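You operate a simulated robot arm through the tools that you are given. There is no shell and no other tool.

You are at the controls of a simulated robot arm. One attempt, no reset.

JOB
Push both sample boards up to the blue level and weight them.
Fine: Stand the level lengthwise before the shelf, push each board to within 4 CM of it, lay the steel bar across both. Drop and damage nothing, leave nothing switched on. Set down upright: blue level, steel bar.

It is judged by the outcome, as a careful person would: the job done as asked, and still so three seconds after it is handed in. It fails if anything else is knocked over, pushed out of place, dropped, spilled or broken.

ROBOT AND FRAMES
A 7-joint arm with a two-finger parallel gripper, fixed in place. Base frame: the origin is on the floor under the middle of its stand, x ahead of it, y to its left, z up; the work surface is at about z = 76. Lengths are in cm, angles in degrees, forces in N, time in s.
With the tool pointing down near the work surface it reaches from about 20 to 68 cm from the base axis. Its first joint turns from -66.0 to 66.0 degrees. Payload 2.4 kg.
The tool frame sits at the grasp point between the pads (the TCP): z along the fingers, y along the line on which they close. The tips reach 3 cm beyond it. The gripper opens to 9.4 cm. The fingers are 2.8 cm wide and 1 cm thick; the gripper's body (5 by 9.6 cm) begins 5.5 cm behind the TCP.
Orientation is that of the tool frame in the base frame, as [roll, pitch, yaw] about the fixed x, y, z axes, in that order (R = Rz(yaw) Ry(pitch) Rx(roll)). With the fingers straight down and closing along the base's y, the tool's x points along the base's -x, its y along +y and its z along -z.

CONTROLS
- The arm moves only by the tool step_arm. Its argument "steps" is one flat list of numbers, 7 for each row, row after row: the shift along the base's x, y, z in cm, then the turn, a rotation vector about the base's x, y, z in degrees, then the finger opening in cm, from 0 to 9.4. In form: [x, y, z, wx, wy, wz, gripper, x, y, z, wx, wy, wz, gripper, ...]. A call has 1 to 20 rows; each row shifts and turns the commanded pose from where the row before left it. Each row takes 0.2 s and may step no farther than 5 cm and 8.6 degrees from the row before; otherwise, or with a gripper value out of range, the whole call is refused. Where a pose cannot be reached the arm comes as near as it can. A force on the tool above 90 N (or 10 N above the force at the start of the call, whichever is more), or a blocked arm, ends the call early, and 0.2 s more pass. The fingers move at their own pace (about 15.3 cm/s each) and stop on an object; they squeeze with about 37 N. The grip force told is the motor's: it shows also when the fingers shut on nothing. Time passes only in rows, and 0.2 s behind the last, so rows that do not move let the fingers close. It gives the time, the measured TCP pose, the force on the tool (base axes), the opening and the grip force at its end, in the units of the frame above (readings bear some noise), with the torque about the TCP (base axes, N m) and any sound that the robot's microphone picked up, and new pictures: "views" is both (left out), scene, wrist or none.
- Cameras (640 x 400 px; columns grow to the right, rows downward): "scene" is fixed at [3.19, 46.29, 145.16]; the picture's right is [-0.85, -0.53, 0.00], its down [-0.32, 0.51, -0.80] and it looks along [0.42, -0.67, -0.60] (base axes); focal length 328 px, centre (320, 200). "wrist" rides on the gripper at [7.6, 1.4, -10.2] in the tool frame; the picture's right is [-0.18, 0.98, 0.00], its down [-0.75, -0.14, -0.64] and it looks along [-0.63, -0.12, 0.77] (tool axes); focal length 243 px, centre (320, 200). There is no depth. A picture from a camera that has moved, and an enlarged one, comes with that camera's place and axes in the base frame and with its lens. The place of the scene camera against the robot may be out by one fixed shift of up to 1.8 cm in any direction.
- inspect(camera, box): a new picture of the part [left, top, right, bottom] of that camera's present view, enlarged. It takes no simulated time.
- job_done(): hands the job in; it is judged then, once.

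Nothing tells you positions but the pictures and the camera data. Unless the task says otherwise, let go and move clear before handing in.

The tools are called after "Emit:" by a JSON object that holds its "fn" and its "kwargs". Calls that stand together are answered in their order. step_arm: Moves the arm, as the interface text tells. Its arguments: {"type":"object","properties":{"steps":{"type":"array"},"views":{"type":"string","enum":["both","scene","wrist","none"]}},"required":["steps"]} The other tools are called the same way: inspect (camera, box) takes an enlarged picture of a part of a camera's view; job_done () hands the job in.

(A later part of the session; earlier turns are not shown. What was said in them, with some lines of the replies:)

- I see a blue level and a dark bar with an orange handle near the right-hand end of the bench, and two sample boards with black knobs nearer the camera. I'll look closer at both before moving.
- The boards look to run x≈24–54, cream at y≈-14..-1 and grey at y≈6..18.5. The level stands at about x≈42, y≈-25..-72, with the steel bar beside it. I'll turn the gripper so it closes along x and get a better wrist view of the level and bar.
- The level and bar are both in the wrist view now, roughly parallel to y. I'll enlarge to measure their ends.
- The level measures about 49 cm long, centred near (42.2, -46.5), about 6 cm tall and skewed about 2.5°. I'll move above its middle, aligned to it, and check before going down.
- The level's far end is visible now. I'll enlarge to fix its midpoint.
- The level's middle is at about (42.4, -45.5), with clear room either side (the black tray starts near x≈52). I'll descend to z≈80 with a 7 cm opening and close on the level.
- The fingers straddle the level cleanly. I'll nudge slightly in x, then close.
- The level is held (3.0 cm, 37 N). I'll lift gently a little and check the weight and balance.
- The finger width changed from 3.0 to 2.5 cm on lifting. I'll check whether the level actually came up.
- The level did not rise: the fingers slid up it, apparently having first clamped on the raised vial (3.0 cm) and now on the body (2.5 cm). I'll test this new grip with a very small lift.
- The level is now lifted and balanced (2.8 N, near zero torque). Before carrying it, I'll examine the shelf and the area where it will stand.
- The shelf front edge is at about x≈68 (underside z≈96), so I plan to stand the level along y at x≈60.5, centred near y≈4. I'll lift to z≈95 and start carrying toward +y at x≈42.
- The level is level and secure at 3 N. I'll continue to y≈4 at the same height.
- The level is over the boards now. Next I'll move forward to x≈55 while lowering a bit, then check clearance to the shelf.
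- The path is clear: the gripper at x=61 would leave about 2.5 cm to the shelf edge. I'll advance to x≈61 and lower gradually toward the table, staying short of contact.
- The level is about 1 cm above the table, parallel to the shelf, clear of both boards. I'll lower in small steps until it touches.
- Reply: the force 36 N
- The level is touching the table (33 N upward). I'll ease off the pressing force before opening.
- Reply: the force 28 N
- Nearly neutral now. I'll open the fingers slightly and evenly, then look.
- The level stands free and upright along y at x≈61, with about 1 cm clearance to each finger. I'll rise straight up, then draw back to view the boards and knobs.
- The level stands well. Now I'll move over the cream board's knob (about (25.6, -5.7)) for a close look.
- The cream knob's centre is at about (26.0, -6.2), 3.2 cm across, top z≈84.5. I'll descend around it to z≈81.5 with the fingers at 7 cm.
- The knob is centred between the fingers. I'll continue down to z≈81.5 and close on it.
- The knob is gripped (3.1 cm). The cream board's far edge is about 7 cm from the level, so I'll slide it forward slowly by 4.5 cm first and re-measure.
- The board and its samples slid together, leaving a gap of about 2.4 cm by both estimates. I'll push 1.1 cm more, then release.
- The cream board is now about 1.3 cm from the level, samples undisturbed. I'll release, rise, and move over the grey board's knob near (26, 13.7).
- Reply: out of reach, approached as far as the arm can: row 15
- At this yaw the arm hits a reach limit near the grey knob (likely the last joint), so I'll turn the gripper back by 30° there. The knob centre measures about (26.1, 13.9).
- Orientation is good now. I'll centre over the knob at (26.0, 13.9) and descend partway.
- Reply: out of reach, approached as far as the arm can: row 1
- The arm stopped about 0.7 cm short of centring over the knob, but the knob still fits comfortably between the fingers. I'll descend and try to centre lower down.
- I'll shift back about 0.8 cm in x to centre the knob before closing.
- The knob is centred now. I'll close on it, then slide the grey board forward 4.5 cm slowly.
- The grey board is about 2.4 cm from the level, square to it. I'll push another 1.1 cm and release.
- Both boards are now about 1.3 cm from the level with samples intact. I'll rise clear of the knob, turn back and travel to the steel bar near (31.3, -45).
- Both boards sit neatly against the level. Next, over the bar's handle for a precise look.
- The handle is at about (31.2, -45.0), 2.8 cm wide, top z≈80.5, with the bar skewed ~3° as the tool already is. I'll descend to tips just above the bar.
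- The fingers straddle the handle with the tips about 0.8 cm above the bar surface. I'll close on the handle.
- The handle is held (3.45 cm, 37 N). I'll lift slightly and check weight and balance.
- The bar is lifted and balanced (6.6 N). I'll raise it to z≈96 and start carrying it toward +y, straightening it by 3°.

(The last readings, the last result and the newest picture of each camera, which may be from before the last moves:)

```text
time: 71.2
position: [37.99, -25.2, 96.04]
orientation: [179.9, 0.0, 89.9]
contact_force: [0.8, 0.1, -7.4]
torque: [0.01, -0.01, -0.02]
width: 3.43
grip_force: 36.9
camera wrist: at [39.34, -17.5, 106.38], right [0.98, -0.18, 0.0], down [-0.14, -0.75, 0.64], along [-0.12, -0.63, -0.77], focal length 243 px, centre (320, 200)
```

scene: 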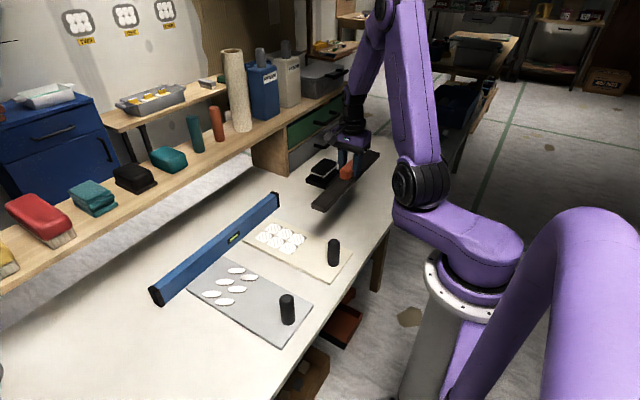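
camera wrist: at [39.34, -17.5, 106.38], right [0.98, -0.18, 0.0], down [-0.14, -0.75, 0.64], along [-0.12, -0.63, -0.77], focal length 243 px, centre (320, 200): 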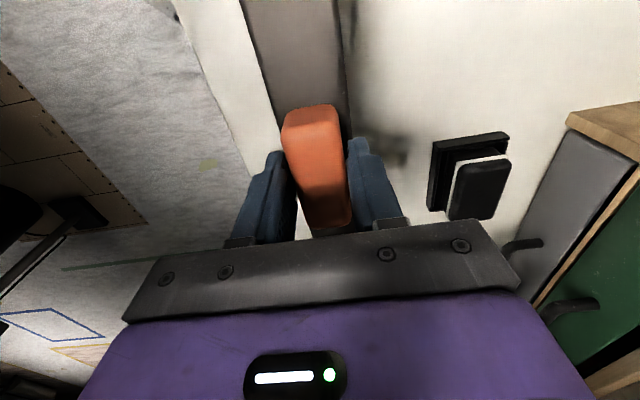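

The bar is steady at x≈38. I'll continue to y≈3.8, over the boards.

Emit:
{"fn": "step_arm", "kwargs": {"steps": [0, 0.8, 0, 0, 0, 0, 0.5, 0, 1.6, 0, 0, 0, 0, 0.5, 0, 2.2, 0, 0, 0, 0, 0.5, 0, 2.5, 0, 0, 0, 0, 0.5, 0, 2.5, 0, 0, 0, 0, 0.5, 0, 2.5, 0, 0, 0, 0, 0.5, 0, 2.5, 0, 0, 0, 0, 0.5, 0, 2.5, 0, 0, 0, 0, 0.5, 0, 2.5, 0, 0, 0, 0, 0.5, 0, 2.5, 0, 0, 0, 0, 0.5, 0, 2.5, 0, 0, 0, 0, 0.5, 0, 2, 0, 0, 0, 0, 0.5, 0, 1.4, 0, 0, 0, 0, 0.5, 0, 0.8, 0, 0, 0, 0, 0.5, 0, 0.2, 0, 0, 0, 0, 0.5, 0, 0, 0, 0, 0, 0, 0.5], "views": "both"}}

Emit:
{"fn": "inspect", "kwargs": {"camera": "scene", "box": [140, 170, 390, 370]}}

Emit:
{"fn": "inspect", "kwargs": {"camera": "wrist", "box": [160, 0, 480, 240]}}

```text
time: 74.6
position: [37.83, 3.7, 96.05]
orientation: [-180.0, 0.0, 90.1]
contact_force: [0.0, 0.0, -6.9]
torque: [0.01, 0.03, -0.03]
width: 3.45
grip_force: 37.5
camera wrist: at [39.36, 11.47, 106.36], right [0.98, -0.18, 0.0], down [-0.14, -0.75, 0.64], along [-0.12, -0.63, -0.77], focal length 243 px, centre (320, 200)
```

scene: 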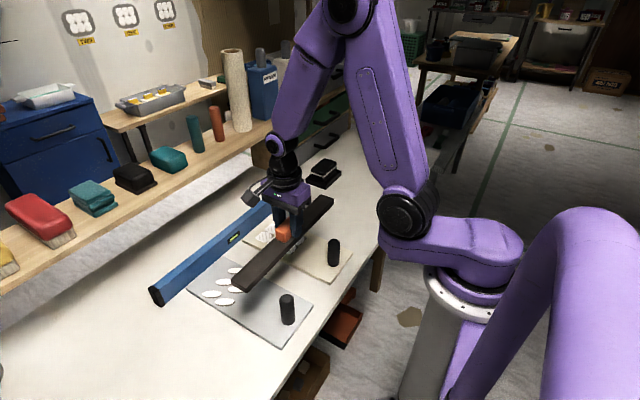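
wrist: 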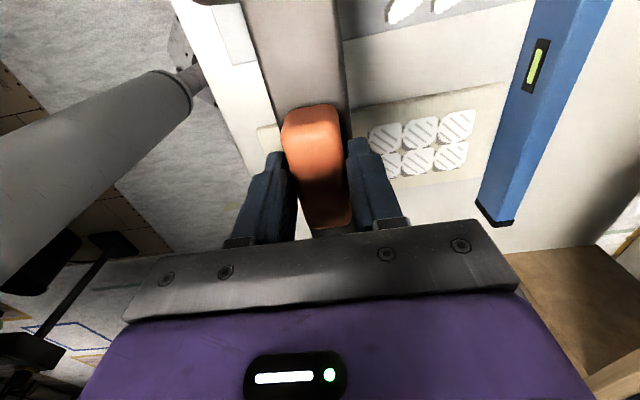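

```text
2.00 times, centred on (265, 270) of scene
camera zoom: at [3.2, 46.29, 145.16], right [-0.85, -0.53, 0.0], down [-0.32, 0.51, -0.8], along [0.42, -0.67, -0.6], focal length 657 px, centre (430, 60)
```

zoom: 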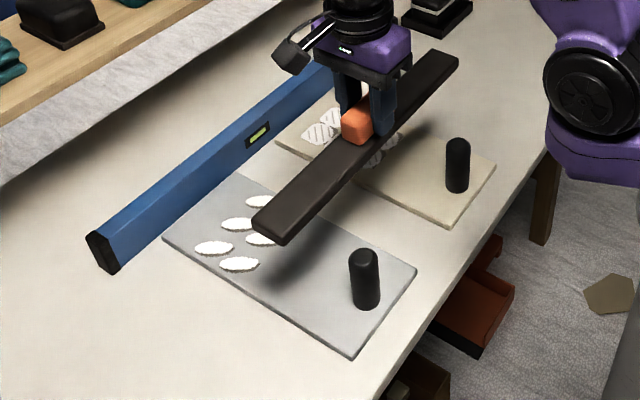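

```text
1.67 times, centred on (320, 120) of wrist
camera zoom: at [39.36, 11.47, 106.36], right [0.98, -0.18, 0.0], down [-0.14, -0.75, 0.64], along [-0.12, -0.63, -0.77], focal length 404 px, centre (320, 333)
```

zoom: 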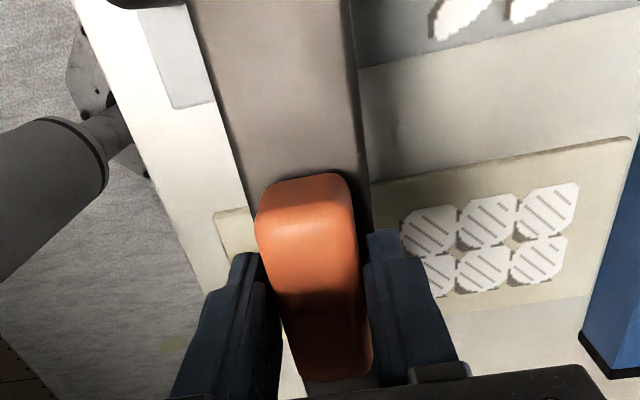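

Clear spot confirmed: knobs end at x≈33.3 and the nearest samples start at x≈43, so the bar at x=36–40 touches neither. I'll lower to about 1 cm above the boards.

Emit:
{"fn": "step_arm", "kwargs": {"steps": [0.1, 0.1, -1, 0, 0, 0, 0.5, 0, 0, -2, 0, 0, 0, 0.5, 0, 0, -2.2, 0, 0, 0, 0.5, 0, 0, -2.2, 0, 0, 0, 0.5, 0, 0, -2, 0, 0, 0, 0.5, 0, 0, -1.5, 0, 0, 0, 0.5, 0, 0, -1, 0, 0, 0, 0.5, 0, 0, -0.5, 0, 0, 0, 0.5, 0, 0, 0, 0, 0, 0, 0.5], "views": "both"}}

Emit:
{"fn": "inspect", "kwargs": {"camera": "scene", "box": [140, 170, 390, 370]}}

```text
time: 76.6
position: [38.04, 3.93, 83.65]
orientation: [-180.0, 0.0, 90.1]
contact_force: [-0.3, 0.3, -6.9]
torque: [0.02, 0.0, 0.04]
width: 3.44
grip_force: 36.6
camera wrist: at [39.42, 11.58, 93.94], right [0.98, -0.18, 0.0], down [-0.14, -0.75, 0.64], along [-0.12, -0.63, -0.77], focal length 243 px, centre (320, 200)
```

scene: 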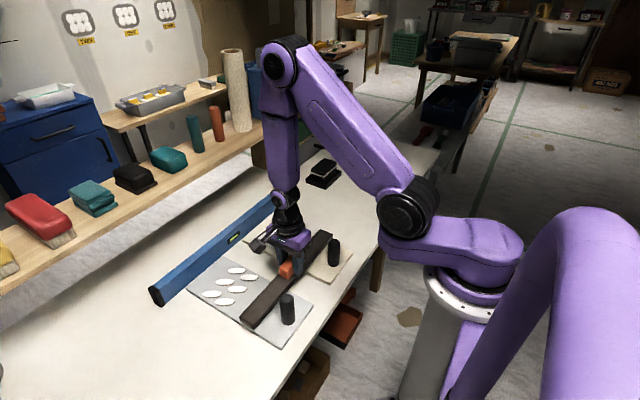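
wrist: 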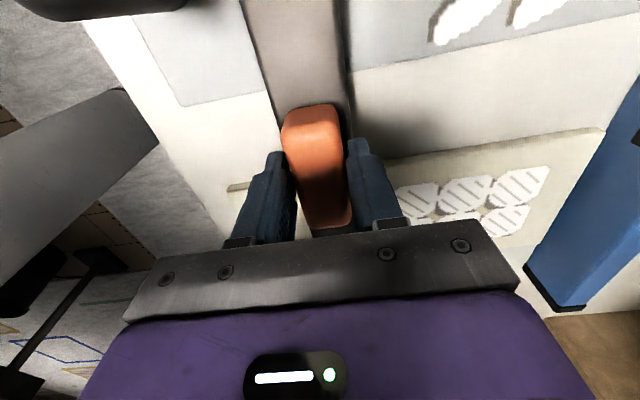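

```text
2.00 times, centred on (265, 270) of scene
camera zoom: at [3.2, 46.29, 145.16], right [-0.85, -0.53, 0.0], down [-0.32, 0.51, -0.8], along [0.42, -0.67, -0.6], focal length 657 px, centre (430, 60)
```

zoom: 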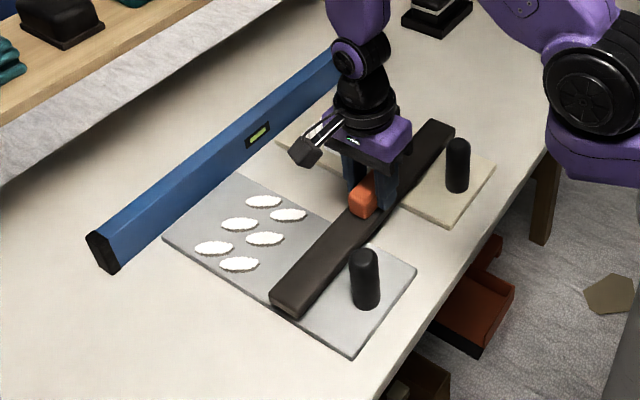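

The bar hovers about 1 cm over both boards, between knobs and samples. I'll lower in small increments until it makes contact.

Emit:
{"fn": "step_arm", "kwargs": {"steps": [0, 0, -0.25, 0, 0, 0, 0.5, 0, 0, -0.25, 0, 0, 0, 0.5, 0, 0, -0.2, 0, 0, 0, 0.5, 0, 0, 0, 0, 0, 0, 0.5], "views": "none"}}

```text
time: 77.6
position: [38.0, 3.86, 83.01]
orientation: [-180.0, 0.1, 90.1]
contact_force: [-0.1, -0.2, -7.8]
torque: [0.02, 0.0, -0.02]
width: 3.42
grip_force: 36.7
```

Emit:
{"fn": "step_arm", "kwargs": {"steps": [0, 0, -0.15, 0, 0, 0, 0.5, 0, 0, -0.15, 0, 0, 0, 0.5, 0, 0, 0, 0, 0, 0, 0.5], "views": "none"}}

```text
time: 78.4
position: [37.99, 3.83, 82.61]
orientation: [179.9, 0.0, 90.0]
contact_force: [-0.1, -0.6, -6.8]
torque: [0.04, -0.03, 0.01]
width: 3.42
grip_force: 37.6
```

Emit:
{"fn": "step_arm", "kwargs": {"steps": [0, 0, -0.12, 0, 0, 0, 0.5, 0, 0, 0, 0, 0, 0, 0.5], "views": "none"}}

```text
time: 79.0
position: [38.0, 3.98, 82.57]
orientation: [-180.0, 0.0, 90.0]
contact_force: [-0.2, 0.2, -7.5]
torque: [0.05, -0.01, 0.02]
width: 3.44
grip_force: 37.1
```

Emit:
{"fn": "step_arm", "kwargs": {"steps": [0, 0, -0.12, 0, 0, 0, 0.5, 0, 0, 0, 0, 0, 0, 0.5], "views": "none"}}

```text
time: 79.6
position: [37.94, 3.85, 82.62]
orientation: [-179.9, 0.0, 90.0]
contact_force: [-1.6, 1.2, 11.6]
torque: [0.16, 0.12, -0.06]
width: 3.44
grip_force: 36.8
```

Contact made (force went to +11.6 N). I'll ease off a hair, then open.

Emit:
{"fn": "step_arm", "kwargs": {"steps": [0, 0, 0.05, 0, 0, 0, 0.5, 0, 0, 0, 0, 0, 0, 0.5], "views": "none"}}

Emit:
{"fn": "inspect", "kwargs": {"camera": "scene", "box": [200, 220, 360, 350]}}

```text
time: 80.2
position: [37.87, 3.9, 82.64]
orientation: [180.0, 0.0, 90.2]
contact_force: [-2.0, 1.6, 5.9]
torque: [0.06, -0.05, -0.05]
width: 3.41
grip_force: 37.1
```

```text
3.08 times, centred on (280, 285) of scene
camera zoom: at [3.18, 46.29, 145.16], right [-0.85, -0.53, 0.0], down [-0.32, 0.51, -0.8], along [0.42, -0.67, -0.6], focal length 1011 px, centre (443, -62)
```

zoom: 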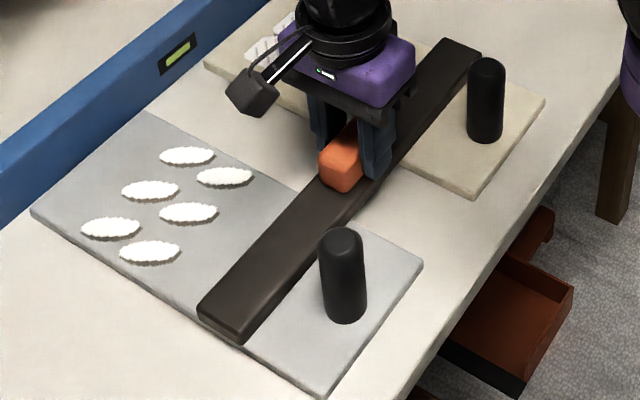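

The bar is resting across both boards. I'll open the fingers gently and rise straight up.

Emit:
{"fn": "step_arm", "kwargs": {"steps": [0, 0, 0, 0, 0, 0, 3.6, 0, 0, 0, 0, 0, 0, 4.2, 0, 0, 0, 0, 0, 0, 5, 0, 0, 0, 0, 0, 0, 5.6, 0, 0, 0, 0, 0, 0, 5.6], "views": "wrist"}}

```text
time: 81.4
position: [38.03, 4.05, 82.63]
orientation: [180.0, 0.0, 89.9]
contact_force: [-0.6, 0.1, 0.2]
torque: [0.04, -0.02, 0.0]
width: 5.58
grip_force: 0.1
camera wrist: at [39.44, 11.6, 92.8], right [0.98, -0.18, 0.0], down [-0.14, -0.75, 0.64], along [-0.12, -0.63, -0.77], focal length 243 px, centre (320, 200)
```

wrist: 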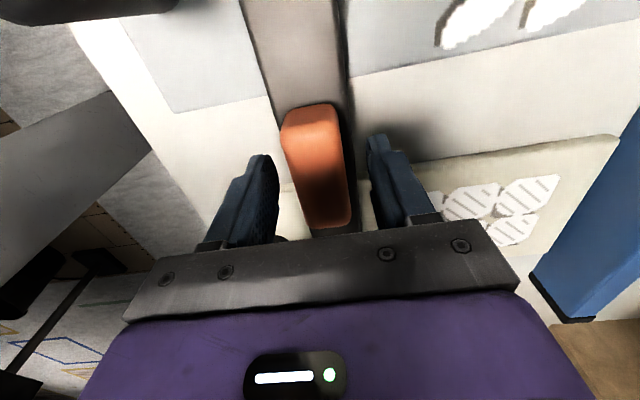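

The handle is free on both sides. I'll rise straight up and back away toward a clear pose for a final check.

Emit:
{"fn": "step_arm", "kwargs": {"steps": [0, 0, 0.6, 0, 0, 0, 5.6, 0, 0, 1, 0, 0, 0, 5.6, 0, 0, 2, 0, 0, 0, 5.6, 0, 0, 3, 0, 0, 0, 5.6, 0, 0, 3.5, 0, 0, 0, 5.6, 0, 0, 3.5, 0, 0, 0, 5.6, 0, 0, 3.5, 0, 0, 0, 5.6, 0, -2, 3, 0, 0, 0, 5.6, 0, -4, 2, 0, 0, 0, 5.6, 0, -4, 1, 0, 0, 0, 5.6, 0, -4, 0, 0, 0, 0, 5.6, 0, -4, 0, 0, 0, 0, 5.6, 0, -4, 0, 0, 0, 0, 5.6, 0, -4, 0, 0, 0, 0, 5.6, 0, -3, 0, 0, 0, 0, 5.6, 0, 0, 0, 0, 0, 0, 5.6], "views": "both"}}

Emit:
{"fn": "inspect", "kwargs": {"camera": "scene", "box": [140, 170, 390, 370]}}

Emit:
{"fn": "inspect", "kwargs": {"camera": "scene", "box": [150, 190, 320, 310]}}

```text
time: 84.8
position: [37.96, -24.96, 105.57]
orientation: [179.9, 0.0, 90.0]
contact_force: [0.5, 0.7, 0.3]
torque: [0.0, 0.0, 0.0]
width: 5.61
grip_force: 0.2
camera wrist: at [39.37, -17.23, 115.92], right [0.98, -0.18, 0.0], down [-0.14, -0.75, 0.64], along [-0.12, -0.63, -0.77], focal length 243 px, centre (320, 200)
```

scene: 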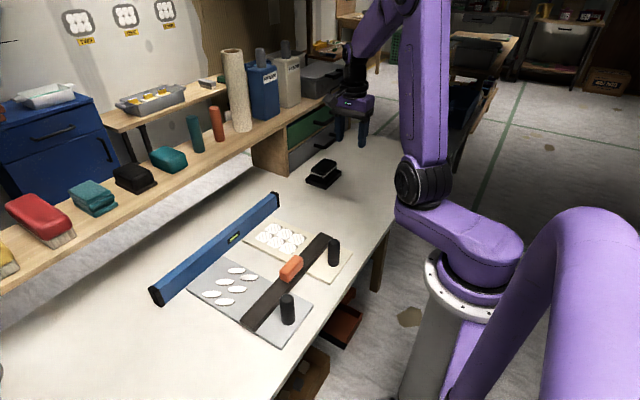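
wrist: 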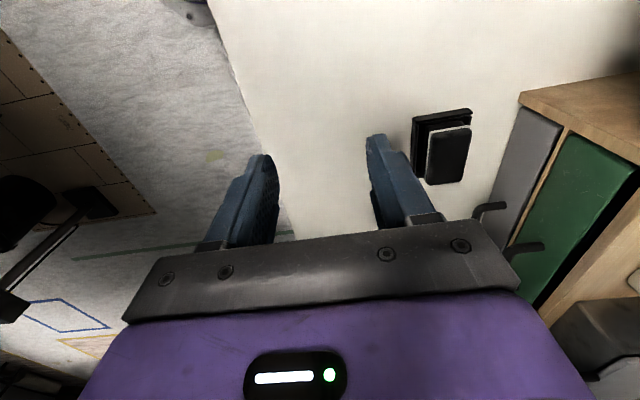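

```text
2.00 times, centred on (265, 270) of scene
camera zoom: at [3.19, 46.29, 145.16], right [-0.85, -0.53, 0.0], down [-0.32, 0.51, -0.8], along [0.42, -0.67, -0.6], focal length 657 px, centre (430, 60)
```

zoom: 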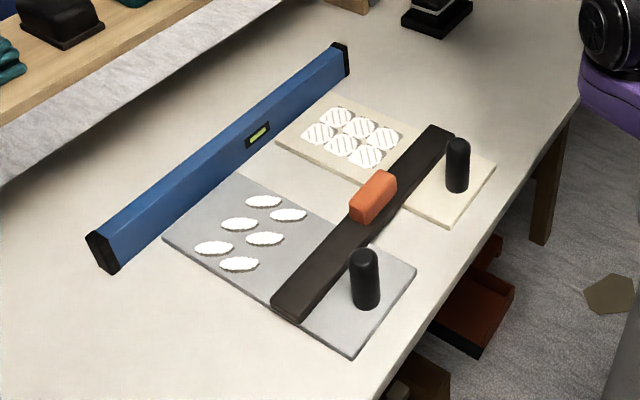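

```text
3.33 times, centred on (235, 250) of scene
camera zoom: at [3.19, 46.29, 145.16], right [-0.85, -0.53, 0.0], down [-0.32, 0.51, -0.8], along [0.42, -0.67, -0.6], focal length 1095 px, centre (603, 33)
```

zoom: 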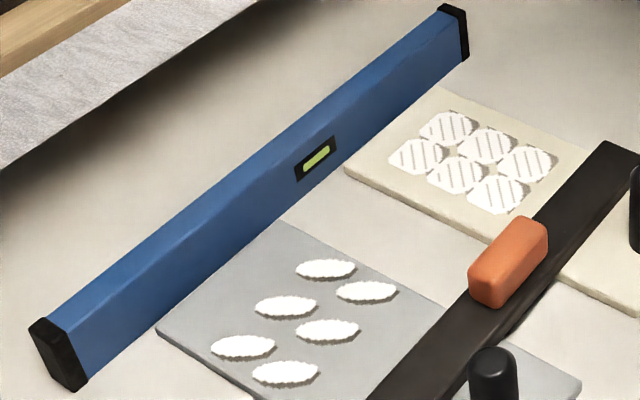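

The level stands upright along the shelf front, both boards sit about 1.5 cm from it with samples undisturbed, and the steel bar lies across both. The arm is clear and nothing else has moved, so I'm handing in.

Emit:
{"fn": "job_done", "kwargs": {}}

```text
The job is handed in.
```

The job is handed in, and the last pictures show everything in place.

- **Level:** it stands upright, parallel to the shelf, with its back about 6 cm in front of the shelf's edge.
- **Boards:** both were pushed up square to about 1.5 cm from the level, by my camera estimates. The samples stayed where they were on each board.
- **Steel bar:** it lies handle-up across both boards, in the clear strip between the knobs and the samples.

On the first lift the fingers slid up the level instead of raising it. The level did not tip, and the next lift held. I saw nothing else knocked or moved, no switches were touched, and the arm was empty and well clear at hand-in.
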